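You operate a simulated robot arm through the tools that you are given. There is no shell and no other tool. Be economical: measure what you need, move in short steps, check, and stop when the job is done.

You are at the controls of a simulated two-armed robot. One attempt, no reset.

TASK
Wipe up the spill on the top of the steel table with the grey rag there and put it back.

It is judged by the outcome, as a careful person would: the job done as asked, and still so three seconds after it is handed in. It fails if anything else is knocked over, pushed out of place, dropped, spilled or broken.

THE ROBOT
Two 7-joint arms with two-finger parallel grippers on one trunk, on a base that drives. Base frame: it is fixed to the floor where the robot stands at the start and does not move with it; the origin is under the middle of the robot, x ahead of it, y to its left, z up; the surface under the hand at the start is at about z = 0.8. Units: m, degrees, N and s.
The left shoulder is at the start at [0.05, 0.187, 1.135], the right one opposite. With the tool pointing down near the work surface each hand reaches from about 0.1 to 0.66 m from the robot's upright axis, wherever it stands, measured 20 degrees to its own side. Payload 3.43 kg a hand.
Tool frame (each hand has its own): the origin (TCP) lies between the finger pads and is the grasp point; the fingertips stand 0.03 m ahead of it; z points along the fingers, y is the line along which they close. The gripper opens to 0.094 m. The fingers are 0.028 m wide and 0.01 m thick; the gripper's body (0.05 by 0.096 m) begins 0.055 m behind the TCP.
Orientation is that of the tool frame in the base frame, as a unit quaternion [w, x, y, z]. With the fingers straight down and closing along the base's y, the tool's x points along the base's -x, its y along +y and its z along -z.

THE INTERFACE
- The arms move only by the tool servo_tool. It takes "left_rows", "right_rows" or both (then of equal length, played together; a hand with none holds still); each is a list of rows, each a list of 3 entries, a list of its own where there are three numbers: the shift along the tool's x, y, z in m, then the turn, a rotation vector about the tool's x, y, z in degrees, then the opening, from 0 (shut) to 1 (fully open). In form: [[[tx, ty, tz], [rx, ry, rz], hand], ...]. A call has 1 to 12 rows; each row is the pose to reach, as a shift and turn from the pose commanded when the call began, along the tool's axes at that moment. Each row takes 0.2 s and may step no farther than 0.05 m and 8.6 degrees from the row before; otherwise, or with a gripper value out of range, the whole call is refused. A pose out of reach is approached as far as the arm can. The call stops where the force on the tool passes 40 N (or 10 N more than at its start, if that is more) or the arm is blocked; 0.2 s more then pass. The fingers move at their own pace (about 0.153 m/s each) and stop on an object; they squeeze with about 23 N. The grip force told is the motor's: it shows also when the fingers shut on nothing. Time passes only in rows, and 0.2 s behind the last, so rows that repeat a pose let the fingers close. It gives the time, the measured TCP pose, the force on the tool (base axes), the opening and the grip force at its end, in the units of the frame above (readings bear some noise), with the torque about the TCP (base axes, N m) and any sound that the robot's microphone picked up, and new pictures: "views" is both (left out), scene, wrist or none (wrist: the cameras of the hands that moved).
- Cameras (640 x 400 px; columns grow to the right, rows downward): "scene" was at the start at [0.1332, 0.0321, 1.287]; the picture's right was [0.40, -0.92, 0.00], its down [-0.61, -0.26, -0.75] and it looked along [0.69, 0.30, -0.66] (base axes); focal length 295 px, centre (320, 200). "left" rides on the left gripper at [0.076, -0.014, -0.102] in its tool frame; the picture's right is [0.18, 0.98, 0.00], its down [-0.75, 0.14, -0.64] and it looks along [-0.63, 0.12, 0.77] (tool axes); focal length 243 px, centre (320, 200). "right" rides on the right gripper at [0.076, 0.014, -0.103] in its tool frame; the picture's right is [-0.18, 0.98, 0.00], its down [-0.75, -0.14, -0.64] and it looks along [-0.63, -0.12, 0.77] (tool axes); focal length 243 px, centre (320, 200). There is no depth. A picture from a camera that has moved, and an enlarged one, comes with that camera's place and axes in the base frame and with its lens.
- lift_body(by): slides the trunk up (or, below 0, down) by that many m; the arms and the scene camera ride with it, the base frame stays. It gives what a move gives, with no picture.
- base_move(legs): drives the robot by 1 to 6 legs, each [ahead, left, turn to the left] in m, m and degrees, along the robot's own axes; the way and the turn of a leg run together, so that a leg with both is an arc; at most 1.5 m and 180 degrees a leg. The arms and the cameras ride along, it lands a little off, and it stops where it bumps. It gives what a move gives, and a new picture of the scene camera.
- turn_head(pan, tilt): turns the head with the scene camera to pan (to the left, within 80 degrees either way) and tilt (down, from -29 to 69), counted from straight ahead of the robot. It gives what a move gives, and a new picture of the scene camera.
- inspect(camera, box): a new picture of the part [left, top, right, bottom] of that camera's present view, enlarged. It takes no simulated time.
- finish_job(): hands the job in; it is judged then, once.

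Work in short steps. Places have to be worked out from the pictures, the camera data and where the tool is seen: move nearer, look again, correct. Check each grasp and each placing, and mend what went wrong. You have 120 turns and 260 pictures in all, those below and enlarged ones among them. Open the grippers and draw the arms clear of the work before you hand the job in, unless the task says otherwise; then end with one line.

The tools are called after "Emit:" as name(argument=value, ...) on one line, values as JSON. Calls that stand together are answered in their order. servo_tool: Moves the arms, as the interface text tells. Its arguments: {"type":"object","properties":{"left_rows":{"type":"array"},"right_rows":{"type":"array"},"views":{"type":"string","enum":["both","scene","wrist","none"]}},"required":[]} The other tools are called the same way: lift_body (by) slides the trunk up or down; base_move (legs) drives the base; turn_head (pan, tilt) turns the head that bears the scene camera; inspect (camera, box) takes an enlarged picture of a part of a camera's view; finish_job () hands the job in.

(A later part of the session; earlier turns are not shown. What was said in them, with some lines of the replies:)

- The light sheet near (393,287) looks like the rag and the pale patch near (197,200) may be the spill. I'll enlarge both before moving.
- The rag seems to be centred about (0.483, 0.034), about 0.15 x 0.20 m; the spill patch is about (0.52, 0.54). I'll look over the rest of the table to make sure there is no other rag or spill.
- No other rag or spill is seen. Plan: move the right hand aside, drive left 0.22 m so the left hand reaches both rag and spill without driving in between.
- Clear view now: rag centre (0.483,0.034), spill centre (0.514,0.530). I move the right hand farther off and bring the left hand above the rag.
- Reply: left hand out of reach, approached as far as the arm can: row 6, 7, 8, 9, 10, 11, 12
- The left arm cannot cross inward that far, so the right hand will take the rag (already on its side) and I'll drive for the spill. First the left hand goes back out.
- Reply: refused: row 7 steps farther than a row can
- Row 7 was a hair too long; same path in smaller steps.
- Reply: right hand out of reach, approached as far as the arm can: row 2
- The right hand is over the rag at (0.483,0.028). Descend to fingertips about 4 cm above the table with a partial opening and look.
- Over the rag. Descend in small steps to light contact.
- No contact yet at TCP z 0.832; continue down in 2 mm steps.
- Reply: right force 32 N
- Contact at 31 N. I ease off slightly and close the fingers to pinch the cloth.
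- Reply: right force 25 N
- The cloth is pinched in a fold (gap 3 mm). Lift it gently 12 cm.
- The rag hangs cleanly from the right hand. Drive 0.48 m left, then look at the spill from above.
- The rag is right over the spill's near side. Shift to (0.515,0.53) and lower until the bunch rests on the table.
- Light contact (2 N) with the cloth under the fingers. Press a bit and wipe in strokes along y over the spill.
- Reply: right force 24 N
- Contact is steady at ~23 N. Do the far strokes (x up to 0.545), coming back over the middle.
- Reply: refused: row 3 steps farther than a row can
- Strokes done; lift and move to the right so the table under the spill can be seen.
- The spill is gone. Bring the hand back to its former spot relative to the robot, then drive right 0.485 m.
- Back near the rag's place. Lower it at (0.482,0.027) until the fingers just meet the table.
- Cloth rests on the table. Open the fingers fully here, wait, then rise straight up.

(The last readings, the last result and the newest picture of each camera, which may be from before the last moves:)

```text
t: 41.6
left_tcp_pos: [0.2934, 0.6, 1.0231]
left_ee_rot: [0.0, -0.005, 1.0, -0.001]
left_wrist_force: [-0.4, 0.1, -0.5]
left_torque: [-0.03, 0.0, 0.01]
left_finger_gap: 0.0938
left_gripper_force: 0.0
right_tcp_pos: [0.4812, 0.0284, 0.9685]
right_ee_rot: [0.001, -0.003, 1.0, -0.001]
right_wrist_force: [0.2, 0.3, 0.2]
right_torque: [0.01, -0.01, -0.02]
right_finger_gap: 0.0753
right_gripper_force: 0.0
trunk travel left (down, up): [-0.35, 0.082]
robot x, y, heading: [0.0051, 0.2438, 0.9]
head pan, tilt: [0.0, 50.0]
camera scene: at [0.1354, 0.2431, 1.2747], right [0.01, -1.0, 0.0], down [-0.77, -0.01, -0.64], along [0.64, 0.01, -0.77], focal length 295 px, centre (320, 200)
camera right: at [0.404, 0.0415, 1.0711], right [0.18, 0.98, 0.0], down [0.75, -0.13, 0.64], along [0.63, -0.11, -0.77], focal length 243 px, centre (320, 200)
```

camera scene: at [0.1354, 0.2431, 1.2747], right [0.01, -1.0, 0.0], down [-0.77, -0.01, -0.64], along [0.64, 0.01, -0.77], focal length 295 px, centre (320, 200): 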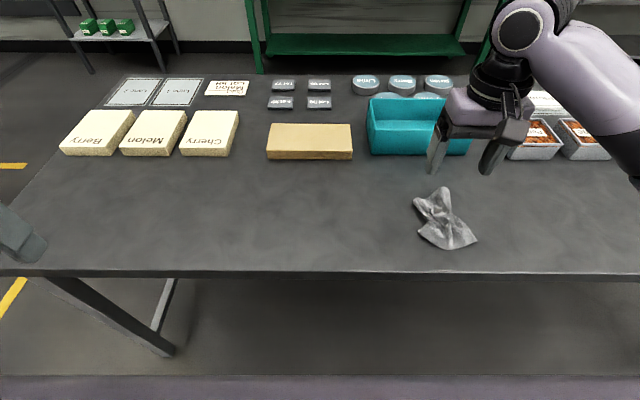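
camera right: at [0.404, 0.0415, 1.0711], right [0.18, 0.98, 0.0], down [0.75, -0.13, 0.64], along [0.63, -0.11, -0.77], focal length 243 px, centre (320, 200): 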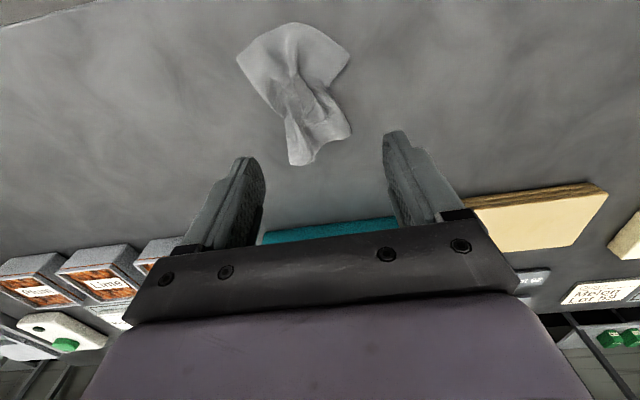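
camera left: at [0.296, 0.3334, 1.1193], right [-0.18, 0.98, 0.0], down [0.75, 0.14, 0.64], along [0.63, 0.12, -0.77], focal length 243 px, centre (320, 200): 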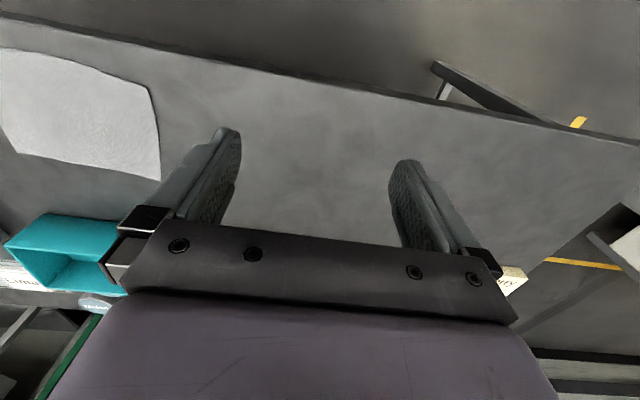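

The rag is down but crumpled, centred about (0.475, 0.005), 3 cm right of its original centre. Let me see it closer before spreading it out.

Emit:
inspect(camera="scene", box=[390, 170, 500, 260])

Emit:
inspect(camera="right", box=[210, 10, 390, 180])

```text
4.44 times, centred on (445, 215) of scene
camera zoom: at [0.1354, 0.2431, 1.2747], right [0.01, -1.0, 0.0], down [-0.77, -0.01, -0.64], along [0.64, 0.01, -0.77], focal length 1311 px, centre (-236, 133)
```

zoom: 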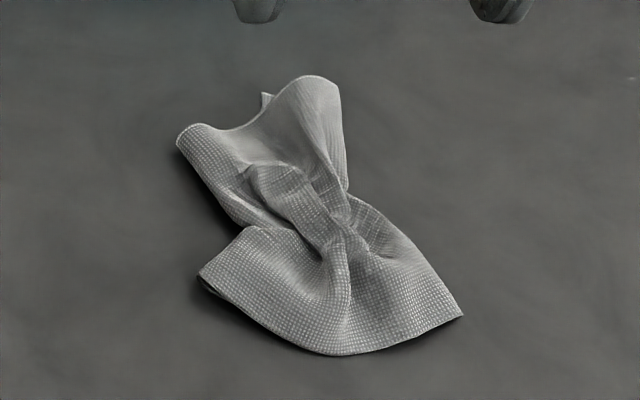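

```text
2.35 times, centred on (300, 95) of right
camera zoom: at [0.404, 0.0415, 1.0711], right [0.18, 0.98, 0.0], down [0.75, -0.13, 0.64], along [0.63, -0.11, -0.77], focal length 571 px, centre (367, 447)
```

zoom: 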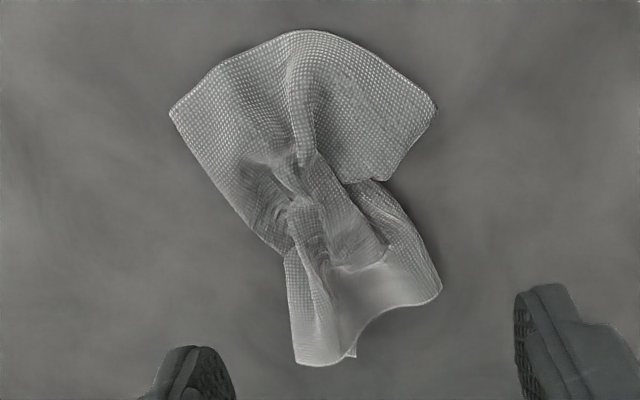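

I'll try to smooth it: set the nearly shut fingers on either side of the ridge, press lightly, and open so they drag the folds apart.

Emit:
servo_tool(right_rows=[[[0.009, -0.028, 0.03], [0, 0, 0], 0.2], [[0.009, -0.028, 0.07], [0, 0, 0], 0.2], [[0.009, -0.028, 0.1], [0, 0, 0], 0.2], [[0.009, -0.028, 0.12], [0, 0, 0], 0.2], [[0.009, -0.028, 0.128], [0, 0, 0], 0.2], [[0.009, -0.028, 0.132], [0, 0, 0], 0.2], [[0.009, -0.028, 0.135], [0, 0, 0], 0.2]], views="wrist")

```text
t: 43.2
left_tcp_pos: [0.2917, 0.6017, 1.0237]
left_ee_rot: [0.001, -0.005, 1.0, 0.0]
left_wrist_force: [0.2, 0.2, -0.7]
left_torque: [-0.02, -0.03, 0.0]
left_finger_gap: 0.0938
left_gripper_force: 0.1
right_tcp_pos: [0.474, 0.0005, 0.8338]
right_ee_rot: [0.002, -0.004, 1.0, 0.002]
right_wrist_force: [-3.5, 0.4, 17.5]
right_torque: [0.26, 0.17, 0.07]
right_finger_gap: 0.0187
right_gripper_force: 0.1
trunk travel left (down, up): [-0.35, 0.082]
robot x, y, heading: [0.0029, 0.2364, 0.4]
head pan, tilt: [0.0, 50.0]
camera right: at [0.3964, 0.0135, 0.9365], right [0.18, 0.98, 0.0], down [0.75, -0.14, 0.65], along [0.64, -0.11, -0.76], focal length 243 px, centre (320, 200)
```

right: 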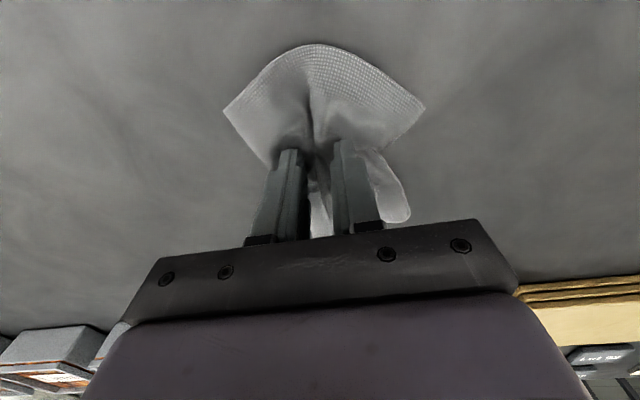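

Pressing at 17 N astride the ridge. Now open slowly.

Emit:
servo_tool(right_rows=[[[0, 0, 0], [0, 0, 0], 0.4], [[0, 0, 0], [0, 0, 0], 0.6], [[0, 0, 0], [0, 0, 0], 0.8], [[0, 0, 0], [0, 0, 0], 1], [[0, 0, 0], [0, 0, 0], 1]], views="wrist")

```text
t: 44.4
left_tcp_pos: [0.2921, 0.6004, 1.0244]
left_ee_rot: [0.0, -0.005, 1.0, 0.0]
left_wrist_force: [0.4, 1.1, 0.4]
left_torque: [-0.01, -0.01, 0.01]
left_finger_gap: 0.094
left_gripper_force: 0.0
right_tcp_pos: [0.4744, 0.0, 0.8332]
right_ee_rot: [0.003, -0.003, 1.0, 0.0]
right_wrist_force: [0.5, -7.2, 27.4]
right_torque: [1.11, 0.12, 0.01]
right_finger_gap: 0.0899
right_gripper_force: 0.1
trunk travel left (down, up): [-0.35, 0.082]
robot x, y, heading: [0.0054, 0.2415, 0.7]
head pan, tilt: [0.0, 50.0]
camera right: at [0.3965, 0.0131, 0.9361], right [0.18, 0.98, 0.0], down [0.75, -0.14, 0.65], along [0.64, -0.11, -0.76], focal length 243 px, centre (320, 200)
```

right: 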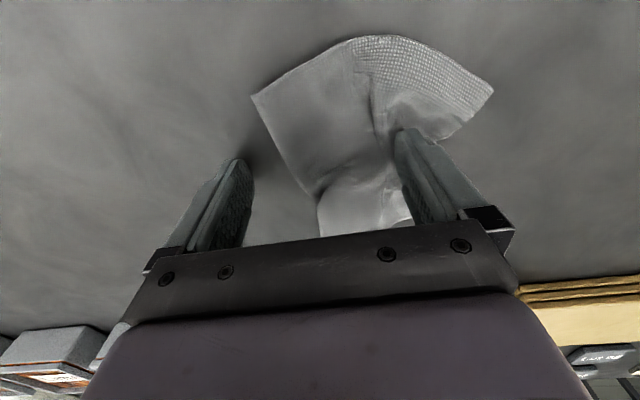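

Much of it unfolded and it slid a bit to the left (as wanted). Rise and look.

Emit:
servo_tool(right_rows=[[[0, 0, -0.02], [0, 0, 0], 1], [[0, 0, -0.05], [0, 0, 0], 1], [[0, 0, -0.09], [0, 0, 0], 1], [[0, 0, -0.13], [0, 0, 0], 1]], views="wrist")

Emit:
inspect(camera="scene", box=[360, 160, 520, 270])

```text
t: 45.4
left_tcp_pos: [0.2937, 0.6012, 1.0242]
left_ee_rot: [0.001, -0.005, 1.0, 0.0]
left_wrist_force: [-0.9, 0.3, 0.3]
left_torque: [0.0, -0.04, 0.01]
left_finger_gap: 0.094
left_gripper_force: 0.0
right_tcp_pos: [0.4747, 0.0039, 0.9624]
right_ee_rot: [0.0, -0.004, 1.0, -0.001]
right_wrist_force: [-0.9, -0.1, -1.2]
right_torque: [0.0, 0.02, 0.01]
right_finger_gap: 0.0941
right_gripper_force: 0.1
trunk travel left (down, up): [-0.35, 0.082]
robot x, y, heading: [0.0025, 0.2432, 0.5]
head pan, tilt: [0.0, 50.0]
camera right: at [0.3974, 0.016, 1.0654], right [0.18, 0.98, 0.0], down [0.75, -0.13, 0.64], along [0.63, -0.11, -0.77], focal length 243 px, centre (320, 200)
```

right: 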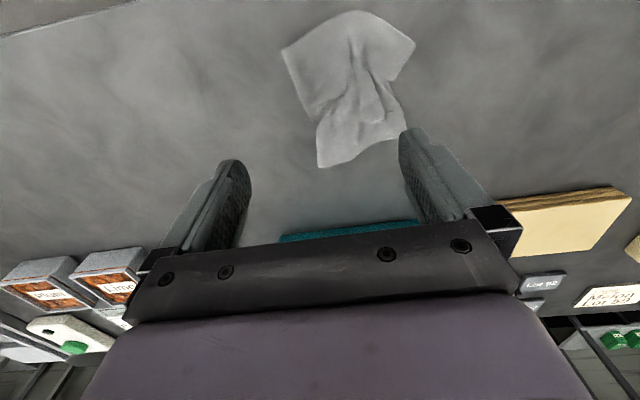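

```text
3.64 times, centred on (440, 215) of scene
camera zoom: at [0.1355, 0.2431, 1.2747], right [0.01, -1.0, 0.0], down [-0.77, -0.01, -0.64], along [0.64, 0.01, -0.77], focal length 1073 px, centre (-116, 146)
```

zoom: 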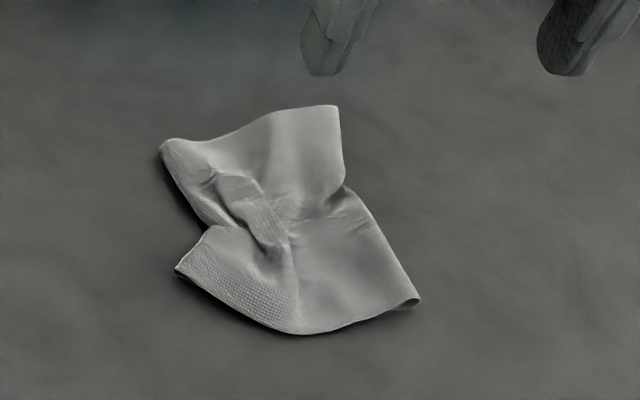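

The rag's centre is now (0.477,0.028), matching the original. One more spread astride the remaining ridge at about (0.478,0.038).

Emit:
servo_tool(right_rows=[[[-0.003, 0.034, 0.03], [0, 0, 0], 0.2], [[-0.003, 0.034, 0.07], [0, 0, 0], 0.2], [[-0.003, 0.034, 0.1], [0, 0, 0], 0.2], [[-0.003, 0.034, 0.118], [0, 0, 0], 0.2], [[-0.003, 0.034, 0.126], [0, 0, 0], 0.2], [[-0.003, 0.034, 0.13], [0, 0, 0], 0.2], [[-0.003, 0.034, 0.132], [0, 0, 0], 0.2]], views="wrist")

Emit:
servo_tool(right_rows=[[[0, 0, 0], [0, 0, 0], 0.4], [[0, 0, 0], [0, 0, 0], 0.6], [[0, 0, 0], [0, 0, 0], 0.8], [[0, 0, 0], [0, 0, 0], 1], [[0, 0, 0], [0, 0, 0], 1], [[0, 0, -0.02], [0, 0, 0], 1], [[0, 0, -0.05], [0, 0, 0], 1], [[0, 0, -0.09], [0, 0, 0], 1], [[0, 0, -0.13], [0, 0, 0], 1]], views="both")

Emit:
inspect(camera="scene", box=[360, 160, 520, 270])

```text
t: 47.0
left_tcp_pos: [0.2916, 0.6008, 1.024]
left_ee_rot: [0.001, -0.006, 1.0, -0.001]
left_wrist_force: [0.0, 0.9, 0.3]
left_torque: [0.0, -0.04, -0.01]
left_finger_gap: 0.0941
left_gripper_force: 0.1
right_tcp_pos: [0.4765, 0.0356, 0.8334]
right_ee_rot: [0.005, -0.005, 1.0, 0.001]
right_wrist_force: [-3.9, -0.3, 25.7]
right_torque: [0.35, 0.34, 0.07]
right_finger_gap: 0.0184
right_gripper_force: 0.1
trunk travel left (down, up): [-0.35, 0.082]
robot x, y, heading: [0.0053, 0.2426, 0.4]
head pan, tilt: [0.0, 50.0]
camera right: at [0.3994, 0.0488, 0.936], right [0.18, 0.98, 0.0], down [0.75, -0.14, 0.65], along [0.64, -0.11, -0.76], focal length 243 px, centre (320, 200)
```

right: 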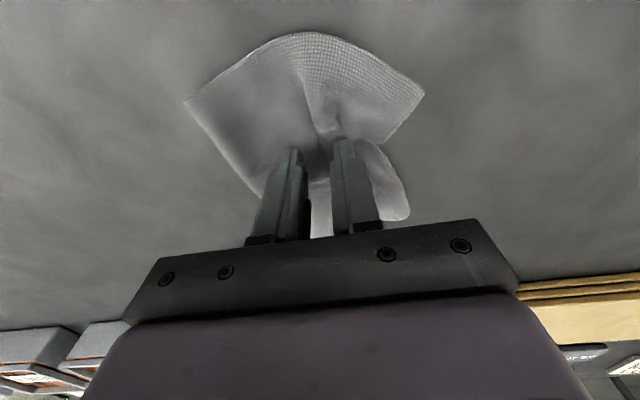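

```text
t: 49.0
left_tcp_pos: [0.2928, 0.6016, 1.0227]
left_ee_rot: [0.0, -0.006, 1.0, 0.0]
left_wrist_force: [0.6, -0.3, -1.6]
left_torque: [0.01, -0.04, 0.02]
left_finger_gap: 0.0938
left_gripper_force: 0.0
right_tcp_pos: [0.4781, 0.0353, 0.9575]
right_ee_rot: [0.0, -0.005, 1.0, -0.001]
right_wrist_force: [0.4, 0.1, 0.4]
right_torque: [-0.03, 0.0, -0.01]
right_finger_gap: 0.094
right_gripper_force: 0.1
trunk travel left (down, up): [-0.35, 0.082]
robot x, y, heading: [0.0058, 0.2397, 0.9]
head pan, tilt: [0.0, 50.0]
camera scene: at [0.1355, 0.2431, 1.2747], right [0.01, -1.0, 0.0], down [-0.77, -0.01, -0.64], along [0.64, 0.01, -0.77], focal length 295 px, centre (320, 200)
camera right: at [0.4012, 0.0484, 1.0604], right [0.18, 0.98, 0.0], down [0.76, -0.13, 0.64], along [0.63, -0.11, -0.77], focal length 243 px, centre (320, 200)
```

scene: 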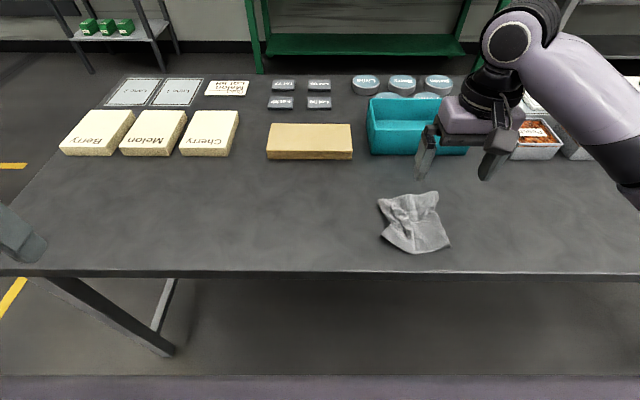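
right: 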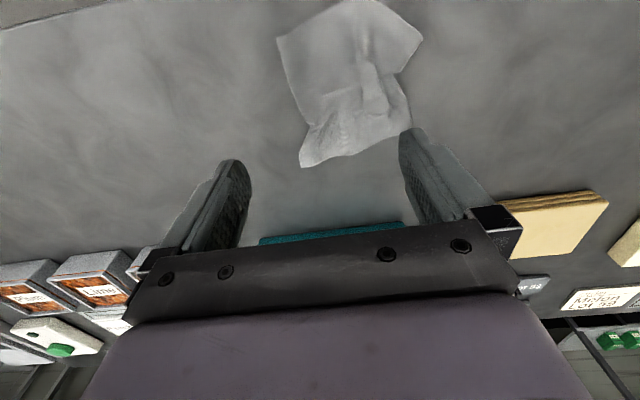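

```text
3.64 times, centred on (440, 215) of scene
camera zoom: at [0.1355, 0.2431, 1.2747], right [0.01, -1.0, 0.0], down [-0.77, -0.01, -0.64], along [0.64, 0.01, -0.77], focal length 1073 px, centre (-116, 146)
```

zoom: 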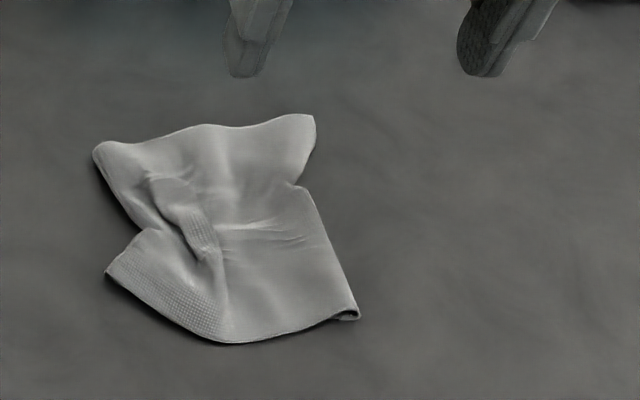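

Spread more, but the rag slid ~3 cm left (centre y≈0.063). I'll spread once more astride the fold at y≈0.083, so that the right finger draws the main part back to the right.

Emit:
servo_tool(right_rows=[[[0, 0.045, 0.02], [0, 0, 0], 0.2], [[0, 0.047, 0.06], [0, 0, 0], 0.2], [[0, 0.047, 0.09], [0, 0, 0], 0.2], [[0, 0.047, 0.112], [0, 0, 0], 0.2], [[0, 0.047, 0.12], [0, 0, 0], 0.2], [[0, 0.047, 0.124], [0, 0, 0], 0.2], [[0, 0.047, 0.127], [0, 0, 0], 0.2]], views="wrist")

```text
t: 50.6
left_tcp_pos: [0.2909, 0.6011, 1.0239]
left_ee_rot: [0.001, -0.005, 1.0, 0.0]
left_wrist_force: [0.3, -0.5, 0.2]
left_torque: [0.0, -0.02, -0.01]
left_finger_gap: 0.0939
left_gripper_force: 0.1
right_tcp_pos: [0.4758, 0.0806, 0.8341]
right_ee_rot: [0.003, -0.004, 1.0, 0.001]
right_wrist_force: [-3.9, -2.5, 16.9]
right_torque: [0.09, 0.26, 0.05]
right_finger_gap: 0.018
right_gripper_force: 0.0
trunk travel left (down, up): [-0.35, 0.082]
robot x, y, heading: [0.0018, 0.2398, 0.4]
head pan, tilt: [0.0, 50.0]
camera right: at [0.3984, 0.0936, 0.9363], right [0.18, 0.98, 0.0], down [0.75, -0.14, 0.65], along [0.64, -0.11, -0.76], focal length 243 px, centre (320, 200)
```

right: 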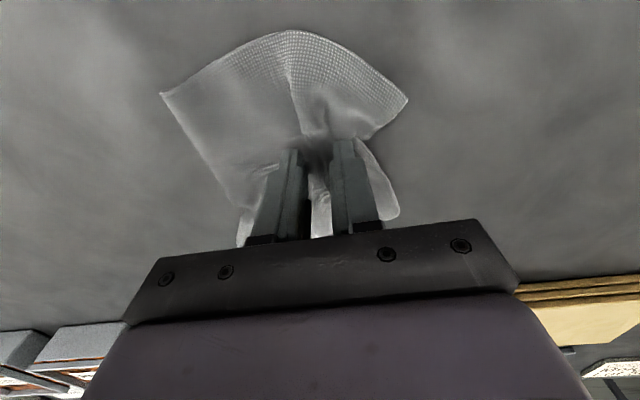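

Good contact. Open while dragging 3 cm to the right, then rise.

Emit:
servo_tool(right_rows=[[[0, -0.006, 0], [0, 0, 0], 0.4], [[0, -0.012, 0], [0, 0, 0], 0.6], [[0, -0.018, 0], [0, 0, 0], 0.8], [[0, -0.024, 0], [0, 0, 0], 1], [[0, -0.03, 0], [0, 0, 0], 1], [[0, -0.03, -0.02], [0, 0, 0], 1], [[0, -0.03, -0.05], [0, 0, 0], 1], [[0, -0.03, -0.09], [0, 0, 0], 1], [[0, -0.03, -0.13], [0, 0, 0], 1]], views="scene")

Emit:
inspect(camera="scene", box=[360, 160, 520, 270])

```text
t: 52.6
left_tcp_pos: [0.2925, 0.6001, 1.0235]
left_ee_rot: [0.0, -0.005, 1.0, 0.0]
left_wrist_force: [-0.4, -0.4, 0.6]
left_torque: [0.0, 0.01, 0.0]
left_finger_gap: 0.0943
left_gripper_force: 0.2
right_tcp_pos: [0.4766, 0.0486, 0.9632]
right_ee_rot: [-0.001, -0.005, 1.0, 0.0]
right_wrist_force: [0.1, -0.2, 0.4]
right_torque: [0.01, 0.0, -0.03]
right_finger_gap: 0.0941
right_gripper_force: 0.1
trunk travel left (down, up): [-0.35, 0.082]
robot x, y, heading: [0.0008, 0.2459, 0.7]
head pan, tilt: [0.0, 50.0]
camera scene: at [0.1355, 0.243, 1.2747], right [0.01, -1.0, 0.0], down [-0.77, -0.01, -0.64], along [0.64, 0.01, -0.77], focal length 295 px, centre (320, 200)
```

scene: 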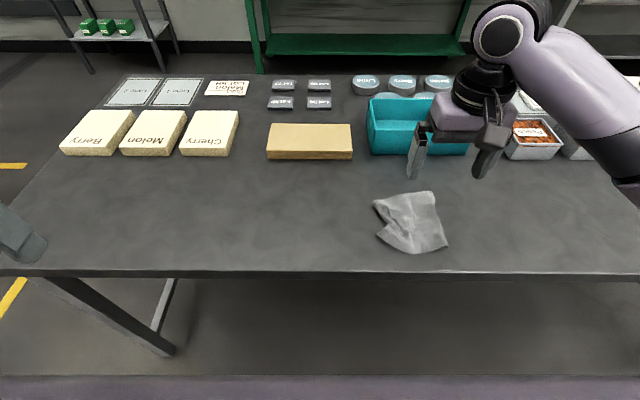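

```text
3.64 times, centred on (440, 215) of scene
camera zoom: at [0.1355, 0.243, 1.2747], right [0.01, -1.0, 0.0], down [-0.77, -0.01, -0.64], along [0.64, 0.01, -0.77], focal length 1073 px, centre (-116, 146)
```

zoom: 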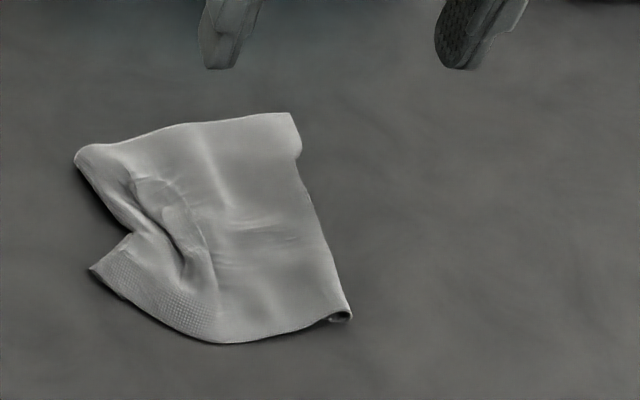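

Nearly flat now, but its centre is about (0.473,0.068), 3.5 cm left of its place. Press with the two fingers spread and slide the cloth right.

Emit:
servo_tool(right_rows=[[[0, 0.015, 0.03], [0, 0, 0], 0.6], [[0, 0.015, 0.07], [0, 0, 0], 0.6], [[0, 0.015, 0.1], [0, 0, 0], 0.6], [[0, 0.015, 0.119], [0, 0, 0], 0.6], [[0, 0.015, 0.126], [0, 0, 0], 0.6], [[0, 0.015, 0.131], [0, 0, 0], 0.6], [[-0.002, 0.007, 0.132], [0, 0, 0], 0.6], [[-0.005, -0.003, 0.132], [0, 0, 0], 0.6], [[-0.008, -0.013, 0.132], [0, 0, 0], 0.6], [[-0.01, -0.022, 0.132], [0, 0, 0], 0.6]], views="wrist")

Emit:
servo_tool(right_rows=[[[0, 0, -0.02], [0, 0, 0], 0.6], [[0, 0, -0.05], [0, 0, 0], 0.6], [[0, 0, -0.09], [0, 0, 0], 0.6], [[0, 0, -0.13], [0, 0, 0], 0.6]], views="none")

Emit:
inspect(camera="scene", box=[360, 160, 520, 270])

```text
t: 54.8
left_tcp_pos: [0.2908, 0.6015, 1.0239]
left_ee_rot: [0.002, -0.005, 1.0, -0.001]
left_wrist_force: [-0.3, -0.6, 0.5]
left_torque: [-0.01, 0.0, 0.0]
left_finger_gap: 0.0939
left_gripper_force: 0.1
right_tcp_pos: [0.4879, 0.0321, 0.833]
right_ee_rot: [0.004, -0.005, 1.0, 0.0]
right_wrist_force: [-4.1, 8.0, 29.7]
right_torque: [1.22, 0.42, 0.08]
right_finger_gap: 0.0611
right_gripper_force: 3.4
trunk travel left (down, up): [-0.35, 0.082]
robot x, y, heading: [0.0028, 0.2435, 0.4]
head pan, tilt: [0.0, 50.0]
camera right: at [0.4094, 0.0442, 0.9356], right [0.17, 0.98, 0.0], down [0.75, -0.13, 0.65], along [0.64, -0.11, -0.76], focal length 243 px, centre (320, 200)
```

right: 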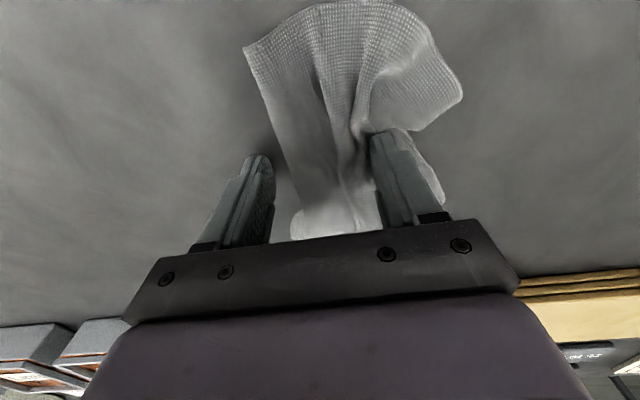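

```text
t: 55.8
left_tcp_pos: [0.2934, 0.6015, 1.0242]
left_ee_rot: [0.0, -0.005, 1.0, 0.0]
left_wrist_force: [1.2, 0.0, -0.8]
left_torque: [-0.06, 0.0, 0.0]
left_finger_gap: 0.0942
left_gripper_force: 0.1
right_tcp_pos: [0.4876, 0.0289, 0.9625]
right_ee_rot: [0.001, -0.004, 1.0, -0.001]
right_wrist_force: [-0.7, 0.2, -0.6]
right_torque: [-0.02, -0.01, 0.05]
right_finger_gap: 0.0565
right_gripper_force: 0.0
trunk travel left (down, up): [-0.35, 0.082]
robot x, y, heading: [0.0003, 0.2474, 0.8]
head pan, tilt: [0.0, 50.0]
```

```text
3.64 times, centred on (440, 215) of scene
camera zoom: at [0.1355, 0.243, 1.2747], right [0.01, -1.0, 0.0], down [-0.77, -0.01, -0.64], along [0.64, 0.01, -0.77], focal length 1073 px, centre (-116, 146)
```

zoom: 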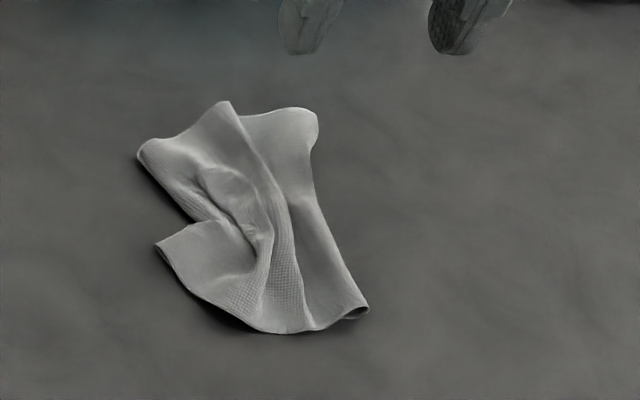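

It moved but buckled into a fold at y≈0.04. Now pin the left half with the left finger and draw only the right half rightward (open while shifting right), which should put both edges where they were.

Emit:
servo_tool(right_rows=[[[0.01, 0.013, 0.03], [0, 0, 0], 0.2], [[0.01, 0.013, 0.07], [0, 0, 0], 0.2], [[0.01, 0.013, 0.1], [0, 0, 0], 0.2], [[0.01, 0.013, 0.118], [0, 0, 0], 0.2], [[0.01, 0.013, 0.126], [0, 0, 0], 0.2], [[0.01, 0.013, 0.131], [0, 0, 0], 0.2], [[0.01, 0.004, 0.131], [0, 0, 0], 0.4], [[0.01, -0.005, 0.131], [0, 0, 0], 0.6], [[0.01, -0.014, 0.131], [0, 0, 0], 0.8], [[0.01, -0.022, 0.131], [0, 0, 0], 0.95], [[0.01, -0.022, 0.131], [0, 0, 0], 0.95]], views="wrist")

Emit:
servo_tool(right_rows=[[[0, 0, -0.02], [0, 0, 0], 0.95], [[0, 0, -0.05], [0, 0, 0], 0.95], [[0, 0, -0.09], [0, 0, 0], 0.95], [[0, 0, -0.13], [0, 0, 0], 0.95]], views="none")

Emit:
inspect(camera="scene", box=[360, 160, 520, 270])

```text
t: 58.2
left_tcp_pos: [0.2909, 0.6027, 1.0233]
left_ee_rot: [0.001, -0.005, 1.0, 0.0]
left_wrist_force: [-0.3, 0.5, -0.1]
left_torque: [0.01, -0.04, 0.02]
left_finger_gap: 0.0939
left_gripper_force: 0.1
right_tcp_pos: [0.4791, 0.0085, 0.8329]
right_ee_rot: [0.006, -0.004, 1.0, 0.002]
right_wrist_force: [2.4, 7.5, 33.9]
right_torque: [1.96, 0.24, -0.22]
right_finger_gap: 0.0934
right_gripper_force: 2.9
trunk travel left (down, up): [-0.35, 0.082]
robot x, y, heading: [0.0035, 0.2417, 0.5]
head pan, tilt: [0.0, 50.0]
camera right: at [0.4005, 0.0205, 0.9353], right [0.17, 0.98, 0.01], down [0.75, -0.14, 0.65], along [0.64, -0.11, -0.76], focal length 243 px, centre (320, 200)
```

right: 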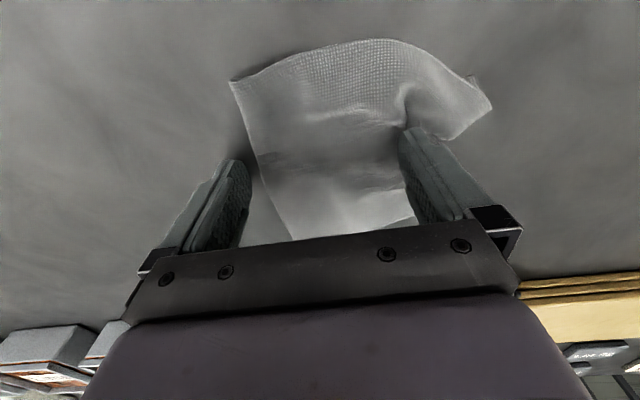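

```text
t: 59.2
left_tcp_pos: [0.2929, 0.6009, 1.0241]
left_ee_rot: [0.0, -0.005, 1.0, 0.0]
left_wrist_force: [0.5, -0.8, 0.3]
left_torque: [0.0, 0.01, -0.03]
left_finger_gap: 0.0939
left_gripper_force: 0.1
right_tcp_pos: [0.4788, 0.0072, 0.9585]
right_ee_rot: [-0.002, -0.004, 1.0, -0.001]
right_wrist_force: [-0.1, -0.2, 0.2]
right_torque: [0.0, 0.0, 0.02]
right_finger_gap: 0.0891
right_gripper_force: 0.0
trunk travel left (down, up): [-0.35, 0.082]
robot x, y, heading: [-0.0002, 0.2438, 0.8]
head pan, tilt: [0.0, 50.0]
```

```text
3.64 times, centred on (440, 215) of scene
camera zoom: at [0.1355, 0.243, 1.2747], right [0.01, -1.0, 0.0], down [-0.77, -0.01, -0.64], along [0.64, 0.01, -0.77], focal length 1073 px, centre (-116, 146)
```

zoom: 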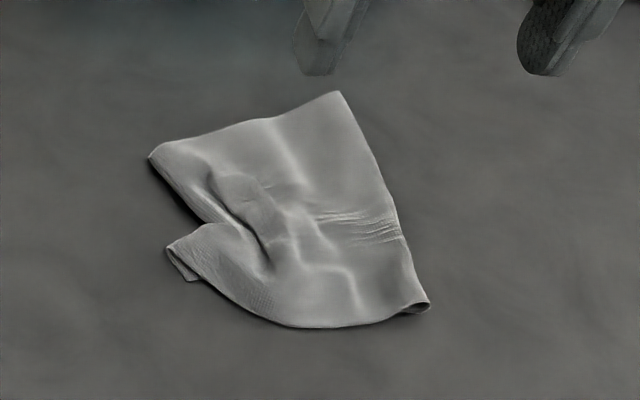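

The rag now lies nearly flat, centred about (0.478,0.028), within 1 cm of where it was. Draw the right arm up and back, clear of the work, and take a final look.

Emit:
servo_tool(right_rows=[[[0, 0, -0.04], [0, 0, 0], 1], [[0, 0, -0.08], [0, 0, 0], 1], [[0, 0, -0.12], [0, 0, 0], 1], [[0.035, -0.027, -0.12], [0, 0, 0], 1], [[0.07, -0.054, -0.12], [0, 0, 0], 1], [[0.105, -0.081, -0.12], [0, 0, 0], 1], [[0.14, -0.108, -0.12], [0, 0, 0], 1], [[0.175, -0.135, -0.12], [0, 0, 0], 1], [[0.21, -0.162, -0.12], [0, 0, 0], 1], [[0.245, -0.189, -0.12], [0, 0, 0], 1]], views="scene")

```text
t: 61.4
left_tcp_pos: [0.2931, 0.6011, 1.0246]
left_ee_rot: [0.0, -0.005, 1.0, 0.0]
left_wrist_force: [0.7, -0.2, 0.1]
left_torque: [0.01, 0.0, 0.01]
left_finger_gap: 0.0939
left_gripper_force: 0.1
right_tcp_pos: [0.2287, -0.1822, 1.0804]
right_ee_rot: [0.001, -0.006, 1.0, 0.0]
right_wrist_force: [0.0, 0.2, 0.7]
right_torque: [0.01, -0.03, -0.01]
right_finger_gap: 0.0941
right_gripper_force: 0.0
trunk travel left (down, up): [-0.35, 0.082]
robot x, y, heading: [0.0035, 0.2409, 0.5]
head pan, tilt: [0.0, 50.0]
camera scene: at [0.1349, 0.2431, 1.2749], right [0.01, -1.0, 0.0], down [-0.77, -0.01, -0.64], along [0.64, 0.01, -0.77], focal length 295 px, centre (320, 200)
```

scene: 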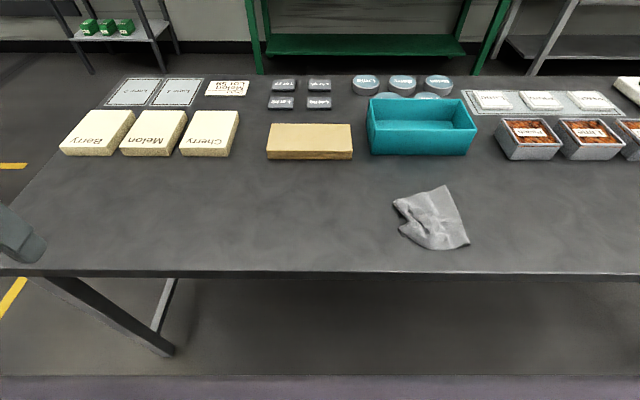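

The spill is gone, the rag is back in its place, nothing else has moved, and both arms are clear with grippers open. Hand in.

Emit:
finish_job()

```text
The job is handed in.
```

I wiped the spill off the steel table with the grey rag and put the rag back within about 1 cm of where it was; it lies nearly flat, a little creased, and nothing else was disturbed.
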